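You operate a simulated robot arm through the tools that you are given. There is no shell and no other tool. Be economical: measure what you need, move in short steps, check, and stop when the job is done.

Carry out the task below with a simulated robot arm. There is one attempt and no reset: what you move stays moved.

Task
Take the bottle forty and leave it on the green edge card.

The check looks at the end state, three seconds after you hand in, the way a careful person would. Anything else that was tipped, shoved, dropped, spilled or broken makes it a failure.

Robot
A 7-joint arm with a two-finger parallel gripper, fixed in place. Base frame: the origin is at the foot of the arm, x ahead of it, y to its left, z up; the work surface is at about z = 800. Lengths are in mm, angles in rad, forces in N, time in s.
With the tool pointing down near the work surface it reaches from about 300 to 700 mm from the base axis. Its first joint turns from -1.152 to 1.152 rad. Payload 1.57 kg.
Tool frame: the origin (TCP) lies between the finger pads and is the grasp point; the fingertips stand 30 mm ahead of it; z points along the fingers, y is the line along which they close. The gripper opens to 110 mm. The fingers are 24 mm wide and 12 mm thick; the gripper's body (48 by 112 mm) begins 78 mm behind the TCP.
Orientation is told as [roll, pitch, yaw] about the base's x, y, z axes, in that order, counted from this pose: with the fingers straight down and closing along the base's y, the tool's x points along the base's -x, its y along +y and its z along -z.

Tools
- The arm moves only by the tool nudge_tool. Its argument "commands" is a list that holds one entry, the list of rows, each a list of 5 numbers: the shift along the tool's x, y, z in mm, then the turn about the tool's z in rad, then the finger opening in mm, from 0 to 110. In form: [[[x, y, z, yaw, fingers], ...]]. A call has 1 to 20 rows; each row is the pose to reach, as a shift and turn from the pose commanded when the call began, along the tool's axes at that moment. Each row takes 0.2 s and may step no farther than 50 mm and 0.15 rad from the row before; otherwise, or with a gripper value out of range, the whole call is refused. Where a pose cannot be reached the arm comes as near as it can. A force on the tool above 40 N (or 10 N above the force at the start of the call, whichever is more), or a blocked arm, ends the call early, and 0.2 s more pass. The fingers move at their own pace (about 108 mm/s each) and stop on an object; they squeeze with about 39 N. The grip force told is the motor's: it shows also when the fingers shut on nothing. Time passes only in rows, and 0.2 s behind the last, so rows that repeat a pose let the fingers close. It gives the time, the measured TCP pose, the force on the tool (base axes), the opening and the grip force at its end, in the units of the frame above (readings bear some noise), and new pictures: "show" is both (left out), scene, wrist or none.
- Cameras (640 x 400 px; columns grow to the right, rows downward): "scene" is fixed at [177.5, -419.2, 1385.5]; the picture's right is [0.51, -0.86, 0.00], its down [-0.63, -0.37, -0.68] and it looks along [0.59, 0.35, -0.73] (base axes); focal length 336 px, centre (320, 200). "wrist" rides on the gripper at [-36, 0, -80] in the tool frame; the picture's right is [0.00, -1.00, 0.00], its down [0.97, 0.00, -0.24] and it looks along [0.24, 0.00, 0.97] (tool axes); focal length 218 px, centre (320, 200).
- point_at(camera, pixels): there is no depth. For up to 12 entries [column, row, z] of the newest picture of that camera ("zoom" is the newest enlarged one), the place [x, y] in the base frame at which the ray of that pixel passes the height z, good to about 2 mm. It takes no simulated time.
- enlarge(camera, box): a new picture of the part [left, top, right, bottom] of that camera's present view, enlarged. It takes no simulated time.
- sign_off(): hands the job in; it is judged then, once.

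Keep the steps short. Do not move on a guess: measure, check each grasp and each placing, and mend mistakes. In all there are 60 turns and 150 pictures (those below and enlarged ones count). Leave the gripper open and the arm clear of the work at the hand-in unless told otherwise, and finish with a single line.

The tools are called after "Call:" as name(argument=value, ...) on one line, values as JSON. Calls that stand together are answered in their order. nudge_tool: Moves the arm, as the interface text tells. Its arguments: {"type":"object","properties":{"commands":{"type":"array","items":{"type":"array","items":{"type":"array","items":{"type":"number"}}}},"show":{"type":"string","enum":["both","scene","wrist","none"]}},"required":["commands"]} The other tools are called the same way: point_at (camera, pixels) gives the place at which the rays of pixels pass given heights; enlarge (camera, box) takes an enlarged picture of a part of a camera's view; sign_off () hands the job in.

At the start:

```text
clock: 0.0
eef_pos: [381.4, -60.4, 1068.1]
tcp_rot: [0.0, 0.0, 0.0]
force: [-0.8, -0.6, 0.8]
finger_gap: 110.1
finger_force: 0.1
```

scene: 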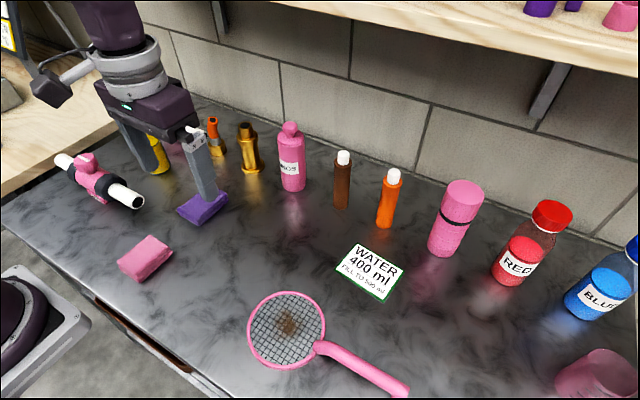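
wrist: 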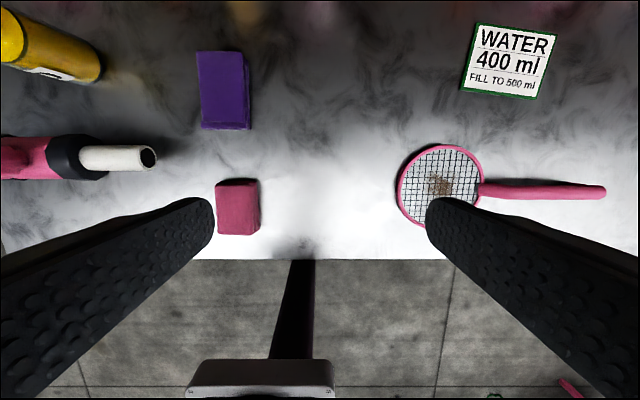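

I see several bottles in the row at the back and a card with a green edge at about (370,272). I'll enlarge to read the labels.

Call:
enlarge(camera="scene", box=[130, 100, 330, 225])

Call:
enlarge(camera="scene", box=[310, 130, 510, 255])

Call:
enlarge(camera="scene", box=[320, 225, 420, 310])

```text
3.20 times, centred on (230, 162) of scene
```

zoom: 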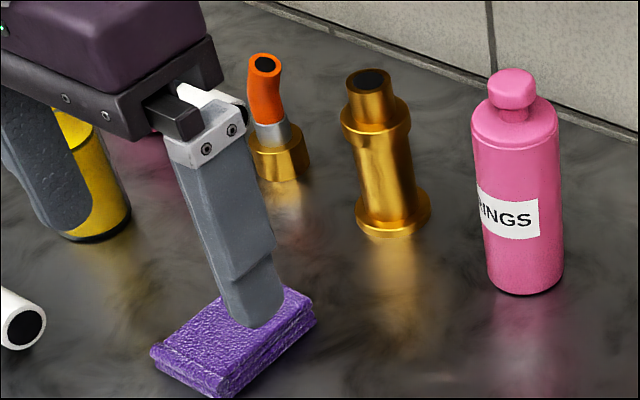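

```text
3.20 times, centred on (410, 192) of scene
```

zoom: 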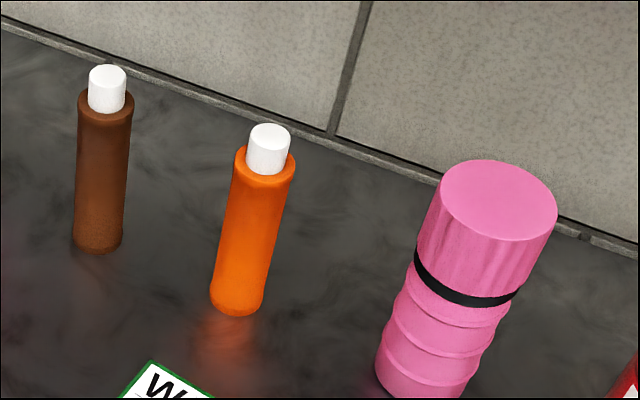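

```text
4.71 times, centred on (370, 268) of scene
```

zoom: 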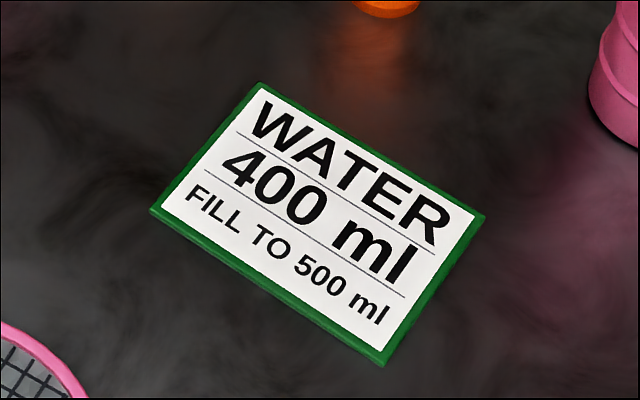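

No "40" is visible yet. I'll enlarge the yellow bottle's label in the wrist view, the scene's left edge and the other bottles.

Call:
enlarge(camera="wrist", box=[0, 0, 160, 100])

Call:
enlarge(camera="wrist", box=[160, 0, 480, 60])

Call:
enlarge(camera="scene", box=[420, 160, 640, 400])

Call:
enlarge(camera="scene", box=[0, 0, 200, 220])

Call:
point_at(camera="scene", pixels=[[341, 205, 800], [385, 225, 800], [343, 158, 930], [392, 173, 930], [292, 188, 800], [253, 171, 800], [440, 250, 800], [218, 152, 800], [375, 243, 803], [423, 271, 803], [401, 302, 803], [352, 269, 803]])

```text
4.00 times, centred on (80, 50) of wrist
```

zoom: 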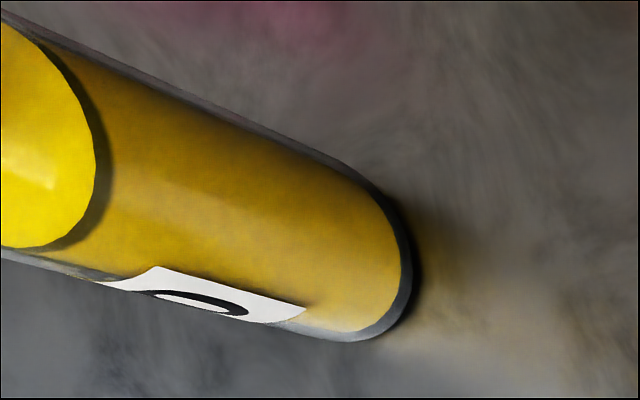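

```text
2.00 times, centred on (320, 30) of wrist
```

zoom: 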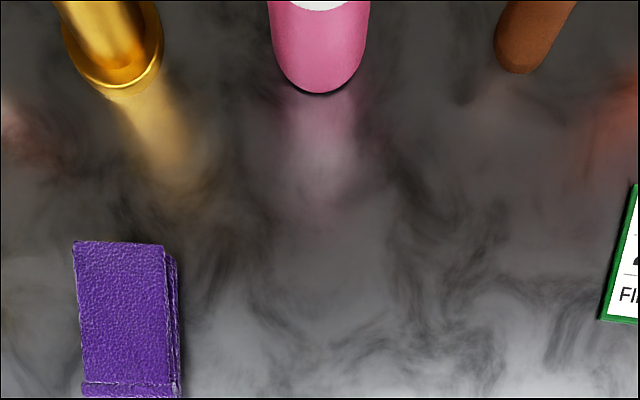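

```text
1.67 times, centred on (530, 280) of scene
```

zoom: 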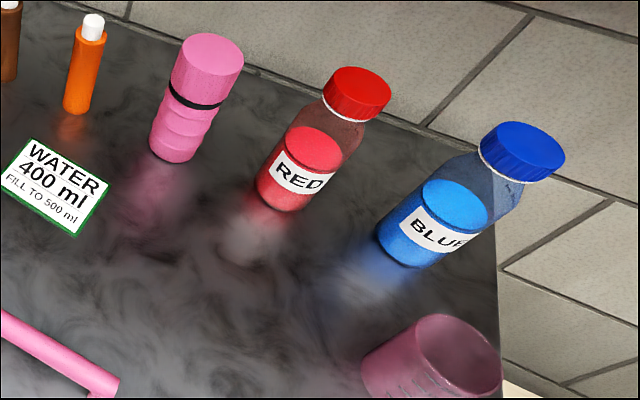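

```text
1.82 times, centred on (100, 110) of scene
```

zoom: 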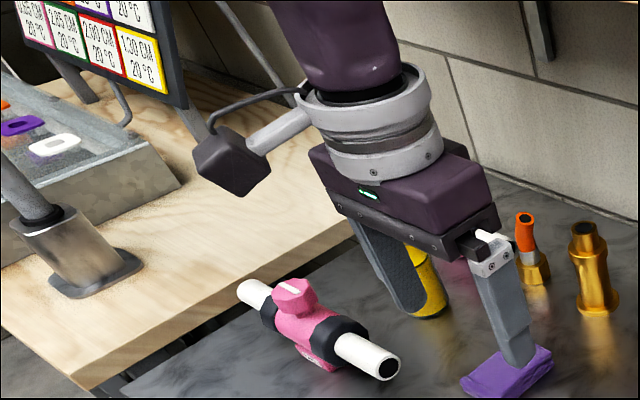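

```text
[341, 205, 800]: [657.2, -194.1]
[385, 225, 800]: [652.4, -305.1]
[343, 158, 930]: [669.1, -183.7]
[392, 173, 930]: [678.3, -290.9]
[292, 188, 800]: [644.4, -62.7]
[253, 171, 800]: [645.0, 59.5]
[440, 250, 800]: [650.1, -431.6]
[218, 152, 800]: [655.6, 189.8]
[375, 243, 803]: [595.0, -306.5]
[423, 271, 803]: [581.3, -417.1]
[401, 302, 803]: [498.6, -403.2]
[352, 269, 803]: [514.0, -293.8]
```

The yellow bottle near (155,155) bears a label, seen only in part ("…0"), and the gripper hides it. I'll move the arm aside (−y) at this height to see it.

Call:
nudge_tool(commands=[[[0, -45, 0, 0, 110], [0, -90, 0, 0, 110], [0, -135, 0, 0, 110], [0, -180, 0, 0, 110]]])

```text
clock: 1.0
eef_pos: [378.8, -241.3, 1068.6]
tcp_rot: [0.001, 0.0, 0.003]
force: [0.8, 0.5, -0.2]
finger_gap: 110.3
finger_force: 0.1
```

scene: 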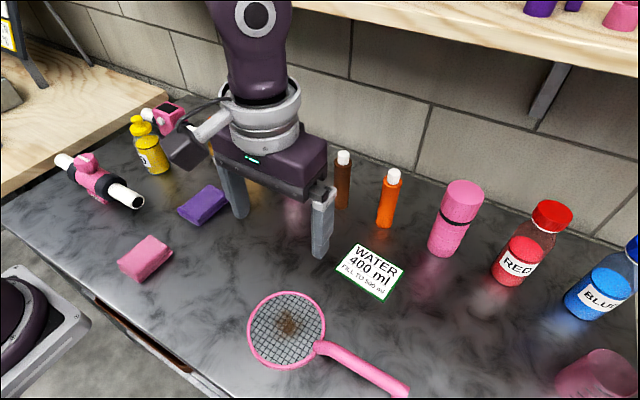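
wrist: 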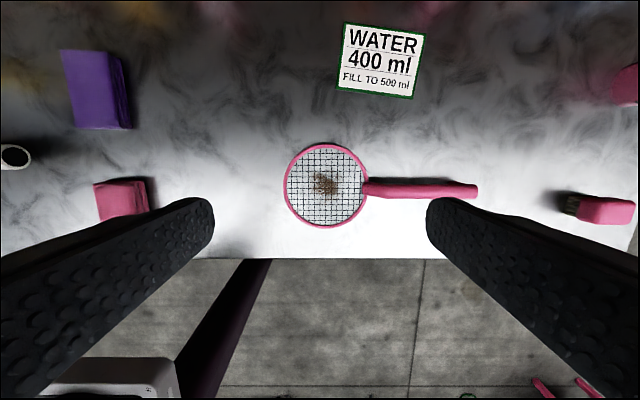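

The yellow bottle at (150,150) and a pink object at (165,120) now show. I'll enlarge both.

Call:
enlarge(camera="scene", box=[110, 90, 210, 190])

Call:
point_at(camera="scene", pixels=[[154, 172, 800], [169, 168, 800], [142, 172, 800], [137, 119, 940], [137, 119, 920], [102, 205, 800]])

```text
4.00 times, centred on (160, 140) of scene
```

zoom: 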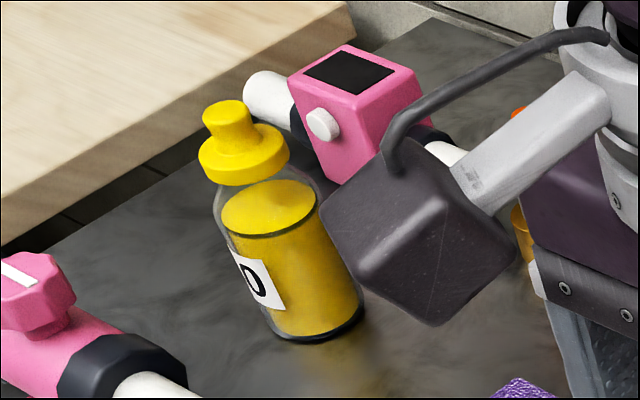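

```text
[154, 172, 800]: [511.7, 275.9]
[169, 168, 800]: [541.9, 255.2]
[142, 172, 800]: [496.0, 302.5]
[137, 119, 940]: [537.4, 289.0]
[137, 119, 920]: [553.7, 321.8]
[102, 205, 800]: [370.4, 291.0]
```

The yellow bottle's label reads "…0" and faces the base side. I'll move the wrist camera to y≈285, a little behind the bottle, to read it.

Call:
nudge_tool(commands=[[[5, 45, 0, 0, 110], [10, 90, 0, 0, 110], [15, 135, 0, 0, 110], [20, 180, 0, 0, 110], [25, 225, 0, 0, 110], [30, 270, 0, 0, 110], [35, 315, 0, 0, 110], [40, 360, 0, 0, 110], [45, 405, 0, 0, 110], [50, 450, 0, 0, 110], [50, 495, 0, 0, 110], [50, 520, 0, 0, 110]]])

```text
clock: 3.6
eef_pos: [330.8, 279.4, 1068.5]
tcp_rot: [0.0, 0.0, 0.001]
force: [0.0, 0.2, 0.6]
finger_gap: 110.0
finger_force: 0.1
```

scene: 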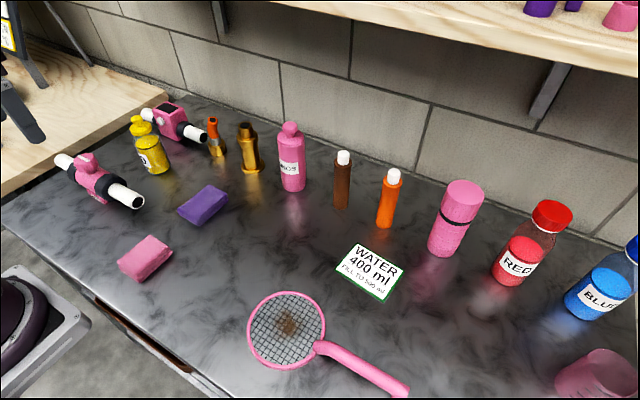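
wrist: 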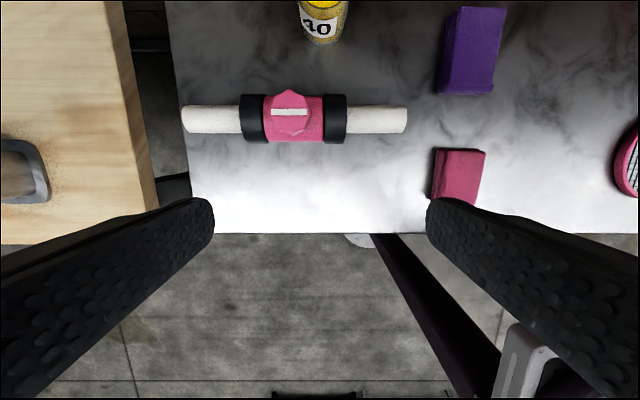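

The label reads "40": the yellow bottle is the one. I'll measure its geometry.

Call:
enlarge(camera="scene", box=[110, 95, 210, 185])

Call:
enlarge(camera="wrist", box=[270, 0, 380, 60])

Call:
point_at(camera="wrist", pixels=[[323, 44, 800], [301, 32, 805], [344, 32, 805], [345, 20, 840], [299, 20, 840]])

```text
4.44 times, centred on (160, 140) of scene
```

zoom: 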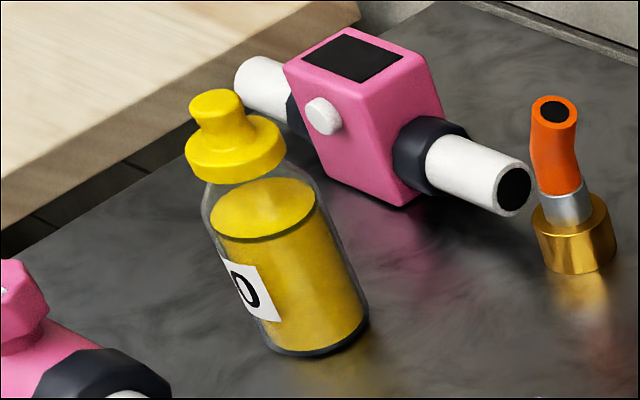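

```text
5.82 times, centred on (325, 30) of wrist
```

zoom: 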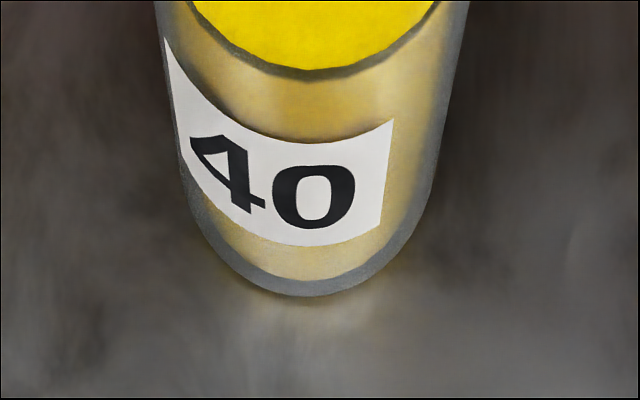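

```text
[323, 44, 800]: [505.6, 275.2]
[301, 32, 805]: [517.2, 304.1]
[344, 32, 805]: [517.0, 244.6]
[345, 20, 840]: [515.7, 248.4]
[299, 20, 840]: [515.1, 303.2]
```

The bottle is about 55 mm across, near (532, 276), with its top at about z 948. I'll move above it at the same height for an exact view.

Call:
nudge_tool(commands=[[[-45, 0, 0, 0, 110], [-90, 0, 0, 0, 110], [-135, 0, 0, 0, 110], [-170, 0, 0, 0, 110]]])

```text
clock: 4.6
eef_pos: [501.2, 277.7, 1069.0]
tcp_rot: [0.0, 0.0, -0.001]
force: [0.7, 0.0, -0.2]
finger_gap: 109.9
finger_force: 0.1
```

scene: 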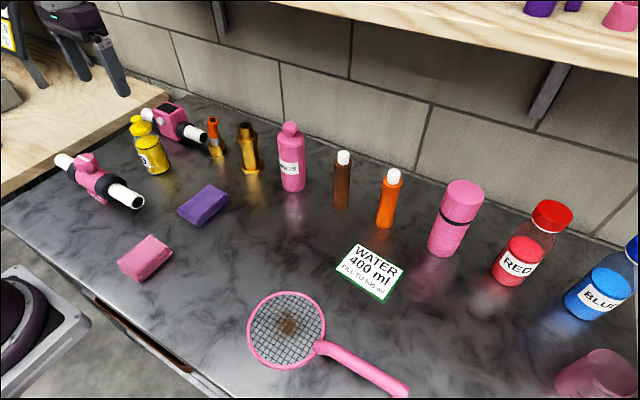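
wrist: 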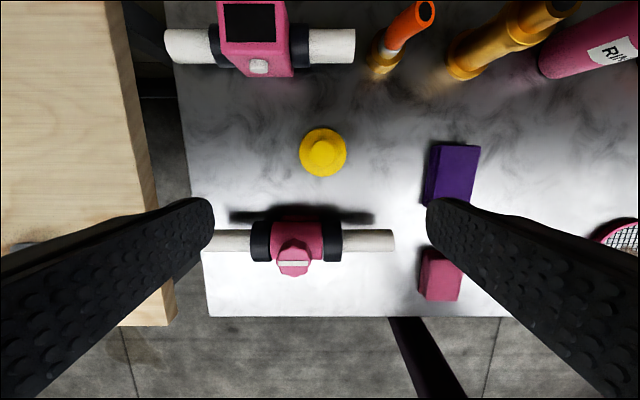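

The bottle's cap is at (323,152) and stands well clear. I'll work out its centre and the gaps to the valves on either side.

Call:
enlarge(camera="wrist", box=[280, 115, 370, 190])

Call:
point_at(camera="wrist", pixels=[[321, 149, 945], [323, 153, 920], [323, 153, 910], [300, 153, 915], [347, 153, 915], [323, 129, 915], [323, 178, 915], [290, 220, 850], [290, 77, 850], [258, 72, 870], [233, 230, 830]])

```text
5.33 times, centred on (325, 152) of wrist
```

zoom: 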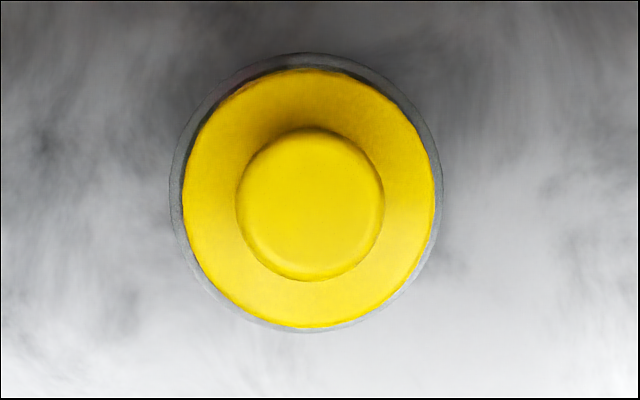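

```text
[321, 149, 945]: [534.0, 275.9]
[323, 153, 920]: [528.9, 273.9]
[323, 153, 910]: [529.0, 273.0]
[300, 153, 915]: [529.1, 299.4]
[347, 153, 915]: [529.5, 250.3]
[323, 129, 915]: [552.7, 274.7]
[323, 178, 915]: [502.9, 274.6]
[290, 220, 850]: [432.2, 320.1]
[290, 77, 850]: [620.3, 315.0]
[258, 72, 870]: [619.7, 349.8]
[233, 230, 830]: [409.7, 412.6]
```

The bottle's centre is at about (530, 274), its top at about z 950. The gripper's body stays clear with the TCP at 890. I'll align first, then go down with the fingers open.

Call:
nudge_tool(commands=[[[-29, -4, 0, 0, 110], [-29, -4, 45, 0, 110], [-29, -4, 90, 0, 110], [-29, -4, 90, 0, 110]]])

```text
clock: 5.6
eef_pos: [530.0, 277.3, 976.8]
tcp_rot: [0.0, -0.001, 0.001]
force: [0.2, 0.2, -0.7]
finger_gap: 110.3
finger_force: 0.1
```

scene: 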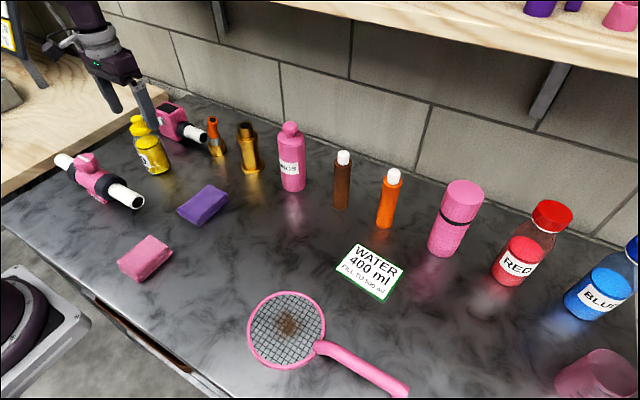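
wrist: 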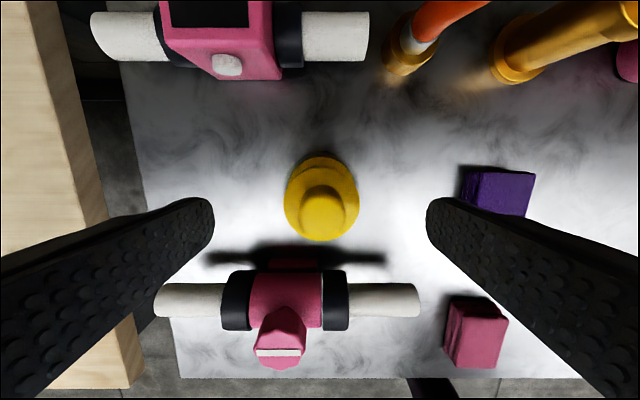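

I'll recheck the bottle's centre from closer up.

Call:
point_at(camera="wrist", pixels=[[322, 213, 950], [322, 195, 918], [285, 197, 918], [359, 197, 918], [320, 200, 950]])

```text
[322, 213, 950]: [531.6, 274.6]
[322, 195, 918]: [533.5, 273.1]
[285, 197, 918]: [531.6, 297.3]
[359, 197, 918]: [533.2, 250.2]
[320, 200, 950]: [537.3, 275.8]
```

The centre is at about (532, 274), so I'll trim by 2 mm in x. Next I'll go down 87 mm to TCP z 890 with the fingers open.

Call:
nudge_tool(commands=[[[-2, -1, 30, 0, 110], [-2, -1, 60, 0, 110], [-2, -1, 87, 0, 110], [-2, -1, 87, 0, 110]]])

```text
clock: 6.6
eef_pos: [532.3, 274.8, 888.3]
tcp_rot: [0.001, 0.001, 0.0]
force: [0.1, -0.2, -0.2]
finger_gap: 110.0
finger_force: 0.2
```

scene: 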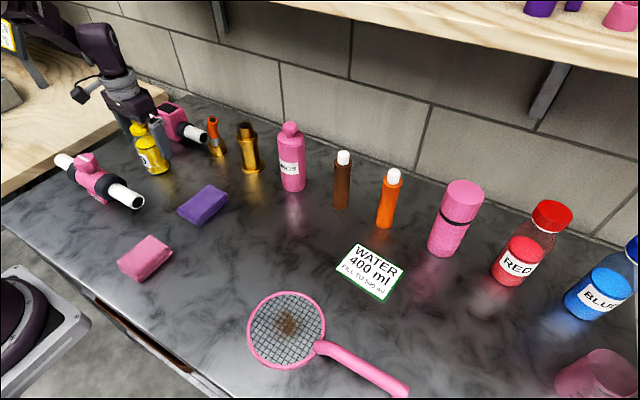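
wrist: 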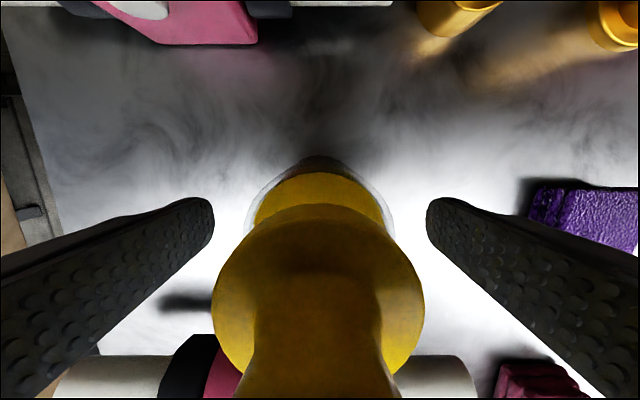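

The bottle sits centred between the fingers with no contact. I'll close on it.

Call:
nudge_tool(commands=[[[0, 0, 0, 0, 80], [0, 0, 0, 0, 62], [0, 0, 0, 0, 50], [0, 0, 0, 0, 45], [0, 0, 0, 0, 45]]])

```text
clock: 7.8
eef_pos: [530.5, 274.2, 888.6]
tcp_rot: [0.0, 0.0, -0.001]
force: [1.3, 0.7, 0.4]
finger_gap: 59.3
finger_force: 39.2
```

scene: 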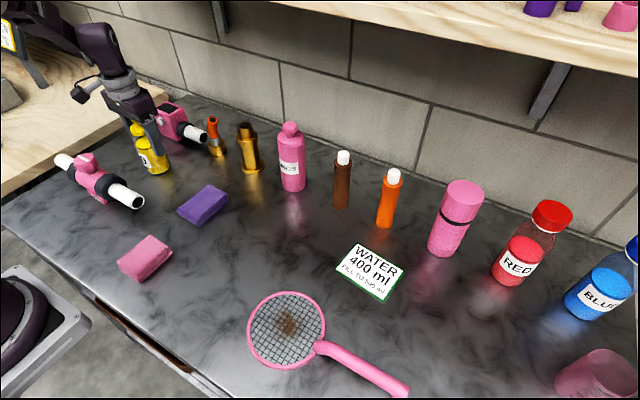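
wrist: 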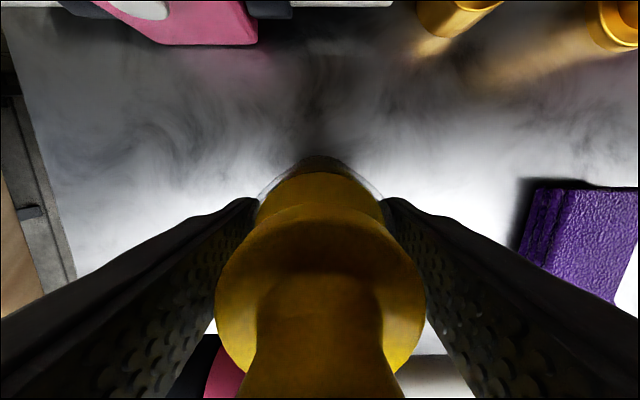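

The grip holds at 59 mm and 39 N. I'll lift slowly by 40 mm and check.

Call:
nudge_tool(commands=[[[0, 0, -10, 0, 45], [0, 0, -25, 0, 45], [0, 0, -40, 0, 45], [0, 0, -40, 0, 45]]])

```text
clock: 8.8
eef_pos: [531.2, 275.0, 931.2]
tcp_rot: [0.0, -0.001, 0.0]
force: [0.0, 0.1, -4.5]
finger_gap: 59.0
finger_force: 38.9
```

scene: 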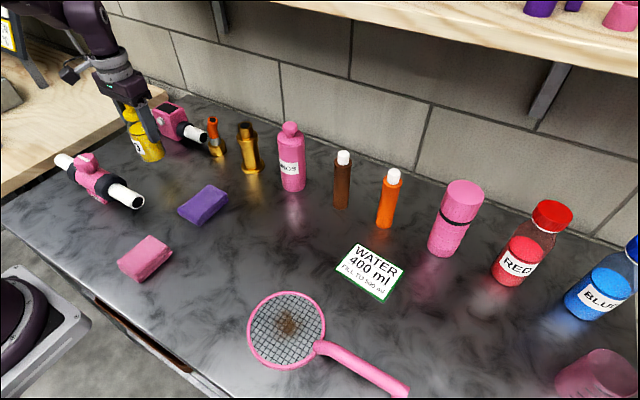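
wrist: 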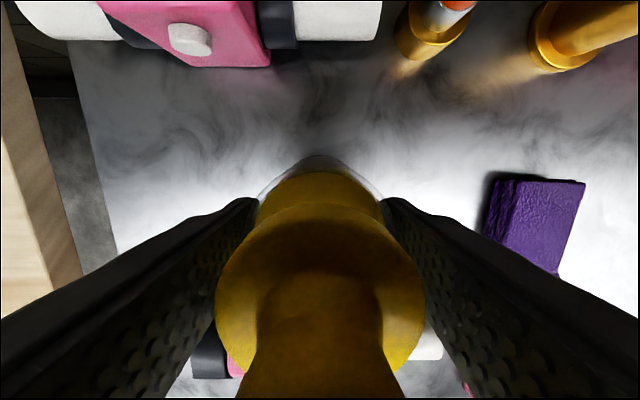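

The bottle is lifted and hangs steady, weighing about 4.5 N. Before carrying it, I'll check where the shelf's edge lies and take the card's corners from the clear scene view.

Call:
enlarge(camera="scene", box=[320, 225, 420, 310])

Call:
point_at(camera="scene", pixels=[[430, 105, 800], [400, 50, 1200], [400, 50, 1150], [400, 50, 1100], [536, 118, 1000], [536, 118, 1100], [206, 185, 800], [225, 210, 830], [190, 220, 830], [428, 250, 800], [452, 255, 800], [383, 228, 800]])

Call:
point_at(camera="zoom", pixels=[[262, 84, 803], [484, 216, 803], [383, 362, 803], [152, 210, 803]])

```text
4.71 times, centred on (370, 268) of scene
```

zoom: 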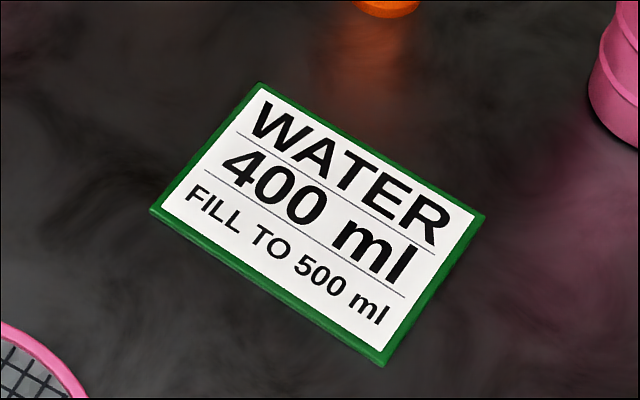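

```text
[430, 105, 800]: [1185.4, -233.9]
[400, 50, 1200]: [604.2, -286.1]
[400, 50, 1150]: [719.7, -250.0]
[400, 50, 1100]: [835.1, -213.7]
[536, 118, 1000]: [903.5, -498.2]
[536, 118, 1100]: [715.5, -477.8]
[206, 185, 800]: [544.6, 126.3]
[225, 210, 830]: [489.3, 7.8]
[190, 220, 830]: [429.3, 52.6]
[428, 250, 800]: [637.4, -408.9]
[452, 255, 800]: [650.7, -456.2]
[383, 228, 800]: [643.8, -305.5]
```

```text
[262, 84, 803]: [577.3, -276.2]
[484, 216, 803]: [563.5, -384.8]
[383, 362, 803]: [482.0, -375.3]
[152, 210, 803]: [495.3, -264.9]
```

From the enlarged view the card spans (577,-276), (563,-385), (482,-375) and (495,-265), so its centre is about (529, -325). I'll raise the bottle a little more, carry it across at x≈490–530 and stop short of the card.

Call:
nudge_tool(commands=[[[0, 0, -20, 0, 45], [0, -10, -40, 0, 45], [0, -30, -50, 0, 45], [5, -60, -50, 0, 45], [10, -95, -50, 0, 45], [20, -130, -50, 0, 45], [30, -165, -50, 0, 45], [40, -200, -50, 0, 45], [40, -235, -50, 0, 45], [40, -270, -50, 0, 45], [40, -305, -50, 0, 45], [40, -340, -50, 0, 45], [40, -375, -50, 0, 45], [40, -410, -50, 0, 45], [40, -445, -50, 0, 45], [40, -475, -50, 0, 45], [40, -490, -50, 0, 45], [40, -500, -50, 0, 45]]])

```text
clock: 12.6
eef_pos: [490.6, -226.3, 981.0]
tcp_rot: [0.001, 0.0, 0.0]
force: [0.2, -0.5, -3.6]
finger_gap: 59.1
finger_force: 38.8
```

scene: 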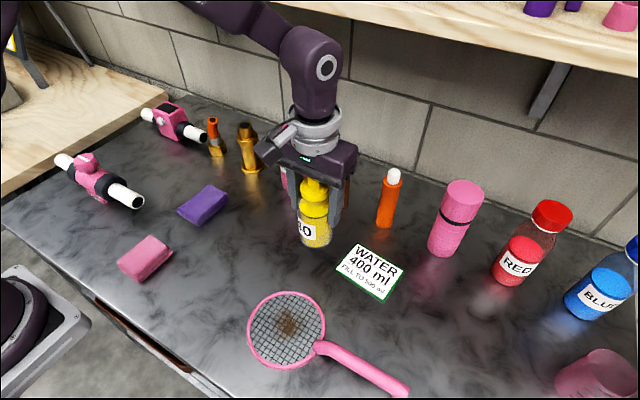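
wrist: 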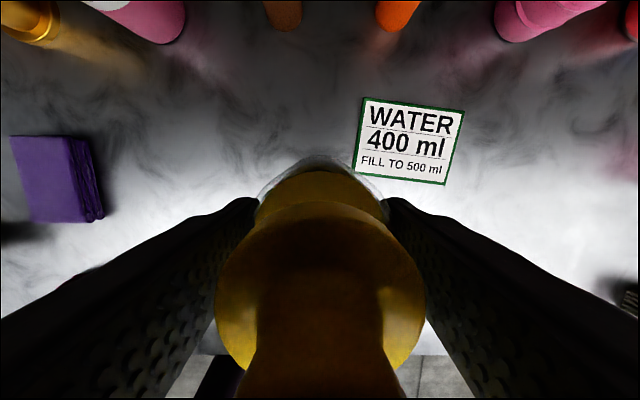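

All is still held and nothing else has moved. I'll confirm the card's corners from the wrist view at (361,98), (465,109), (446,186), (353,172).

Call:
point_at(camera="wrist", pixels=[[361, 98, 803], [465, 109, 803], [446, 186, 803], [353, 172, 803]])

```text
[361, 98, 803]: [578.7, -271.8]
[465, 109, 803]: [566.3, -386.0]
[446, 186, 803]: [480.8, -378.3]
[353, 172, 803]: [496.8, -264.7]
```

Both views agree: the card's centre is about (530, -325). I'll move over it, then go down to TCP z≈907, which leaves about 15 mm to go.

Call:
nudge_tool(commands=[[[-10, -20, 0, 0, 45], [-20, -50, 0, 0, 45], [-30, -80, 0, 0, 45], [-40, -99, 0, 0, 45], [-40, -99, 0, 0, 45], [-40, -99, 20, 0, 45], [-40, -99, 45, 0, 45], [-40, -99, 65, 0, 45], [-40, -99, 74, 0, 45], [-40, -99, 74, 0, 45]]])

```text
clock: 14.8
eef_pos: [531.2, -323.0, 907.8]
tcp_rot: [0.0, 0.001, 0.0]
force: [-0.2, -1.1, -5.1]
finger_gap: 59.5
finger_force: 39.4
```

scene: 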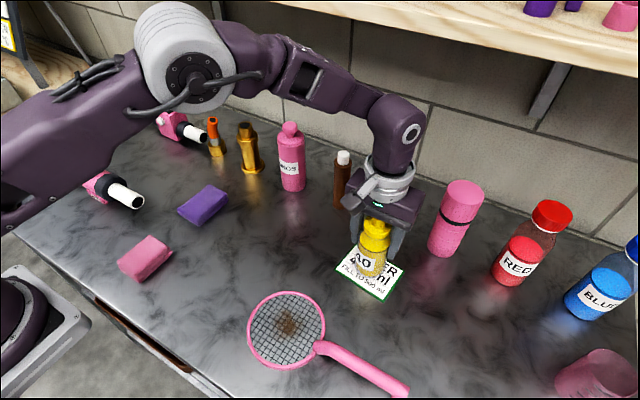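
wrist: 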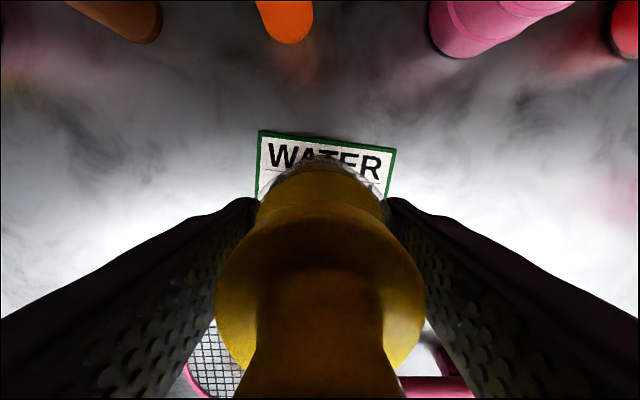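

The bottle hangs over the card's centre. I'll lower it in small steps and watch the force.

Call:
nudge_tool(commands=[[[0, 0, 5, 0, 45], [0, 0, 10, 0, 45], [0, 0, 13, 0, 45], [0, 0, 15, 0, 45], [0, 0, 15, 0, 45]]])

```text
clock: 16.0
eef_pos: [530.9, -324.7, 893.2]
tcp_rot: [-0.002, -0.003, -0.002]
force: [-1.1, 0.9, 10.4]
finger_gap: 58.7
finger_force: 39.2
```

scene: 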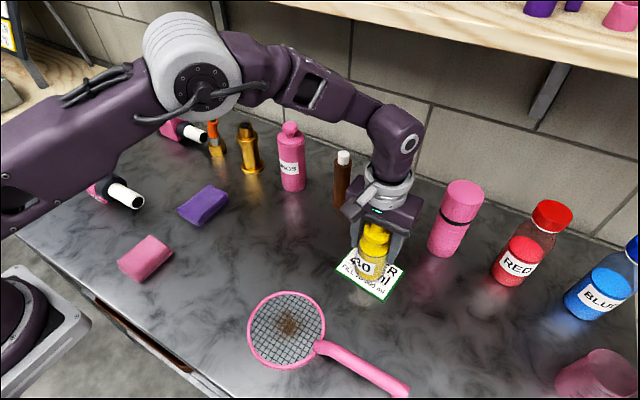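
wrist: 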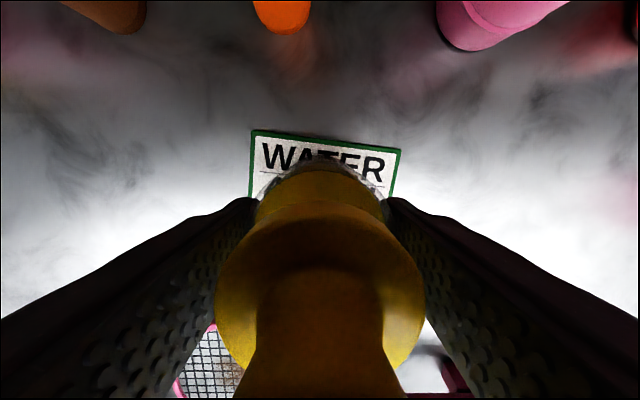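

The force turned upward (+10 N), so the bottle stands on the card. I'll ease up 1 mm and open gently.

Call:
nudge_tool(commands=[[[0, 0, -1, 0, 45], [0, 0, -1, 0, 58], [0, 0, -1, 0, 64], [0, 0, -1, 0, 75], [0, 0, -1, 0, 90], [0, 0, -1, 0, 95]]])

```text
clock: 17.4
eef_pos: [530.9, -325.3, 893.4]
tcp_rot: [0.0, 0.0, -0.001]
force: [-0.6, 0.4, 0.1]
finger_gap: 95.0
finger_force: 0.0
```

scene: 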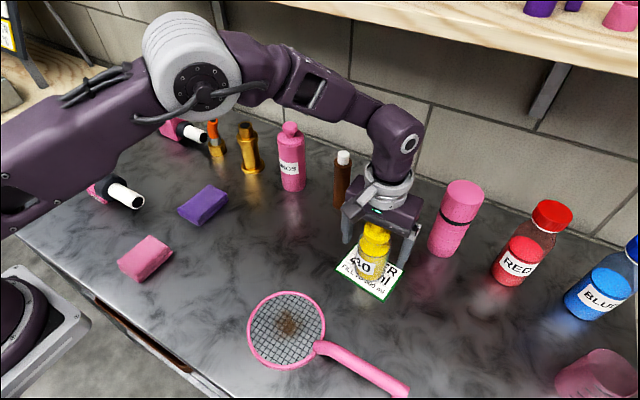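
wrist: 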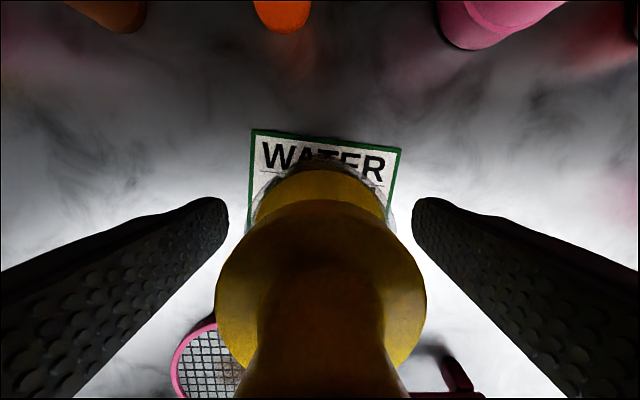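

The bottle is released and upright. I'll withdraw straight up, then back towards the base.

Call:
nudge_tool(commands=[[[0, 0, -20, 0, 95], [0, 0, -50, 0, 95], [0, 0, -90, 0, 95], [0, 0, -130, 0, 95], [0, 0, -165, 0, 95], [40, 30, -170, 0, 105], [80, 70, -170, 0, 110], [120, 110, -170, 0, 110], [150, 150, -170, 0, 110], [150, 190, -170, 0, 110], [150, 230, -170, 0, 110], [150, 270, -170, 0, 110]]])

Call:
enlarge(camera="scene", box=[310, 190, 450, 310])

```text
refused: row 6 steps farther than a row can; nothing moved
```

```text
3.33 times, centred on (380, 250) of scene
```

zoom: 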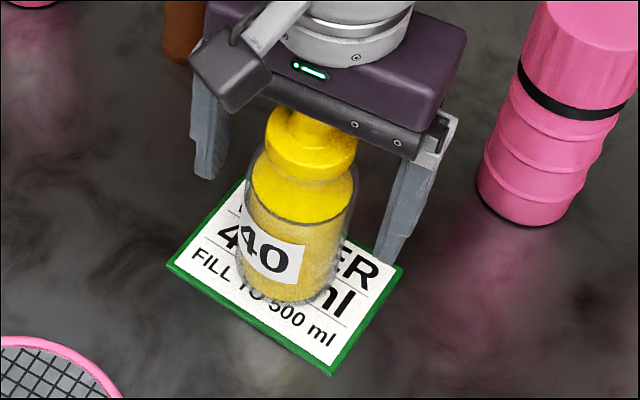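

That call was refused because one step was too long. I'll repeat it with shorter steps.

Call:
nudge_tool(commands=[[[0, 0, -20, 0, 95], [0, 0, -50, 0, 95], [0, 0, -90, 0, 95], [0, 0, -130, 0, 95], [0, 0, -165, 0, 95], [30, 20, -170, 0, 105], [60, 45, -170, 0, 110], [90, 75, -170, 0, 110], [120, 105, -170, 0, 110], [150, 140, -170, 0, 110], [150, 180, -170, 0, 110], [150, 220, -170, 0, 110], [150, 260, -170, 0, 110]]])

Call:
enlarge(camera="scene", box=[310, 190, 450, 310])

```text
clock: 20.2
eef_pos: [379.9, -63.3, 1062.6]
tcp_rot: [0.0, -0.002, -0.002]
force: [0.2, 0.2, -0.2]
finger_gap: 110.0
finger_force: 0.0
```

scene: 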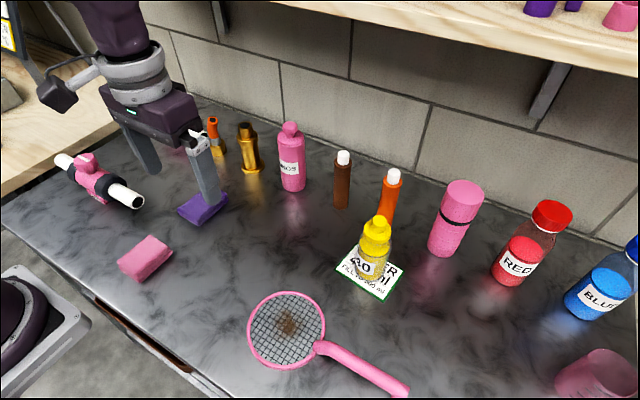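
wrist: 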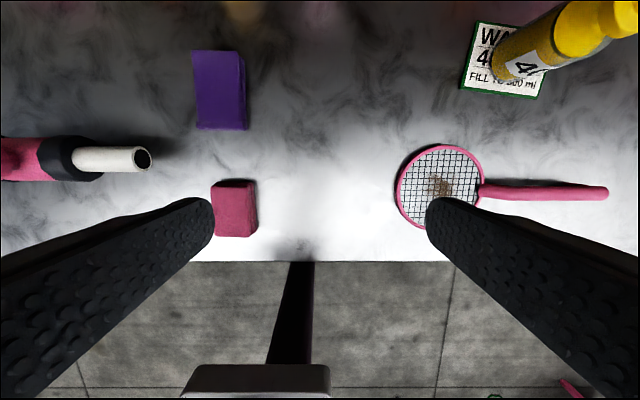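

```text
3.33 times, centred on (380, 250) of scene
```

zoom: 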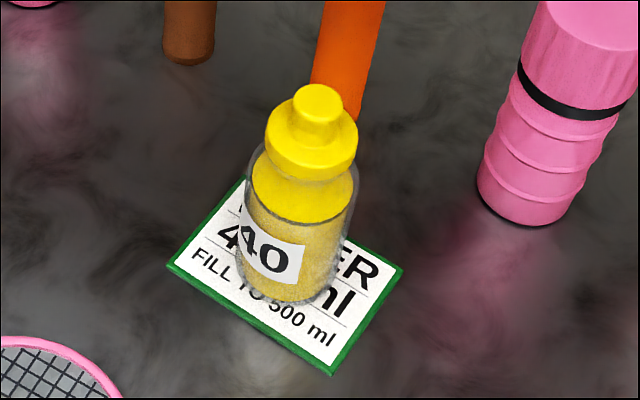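

The bottle "40" stands upright in the middle of the card. Nothing else has moved, the gripper is open and the arm is clear, so I'll hand in.

Call:
sign_off()

```text
The job is handed in.
```

Bottle 40 is standing upright on the green-edged card, nothing else was disturbed, and the job is handed in.
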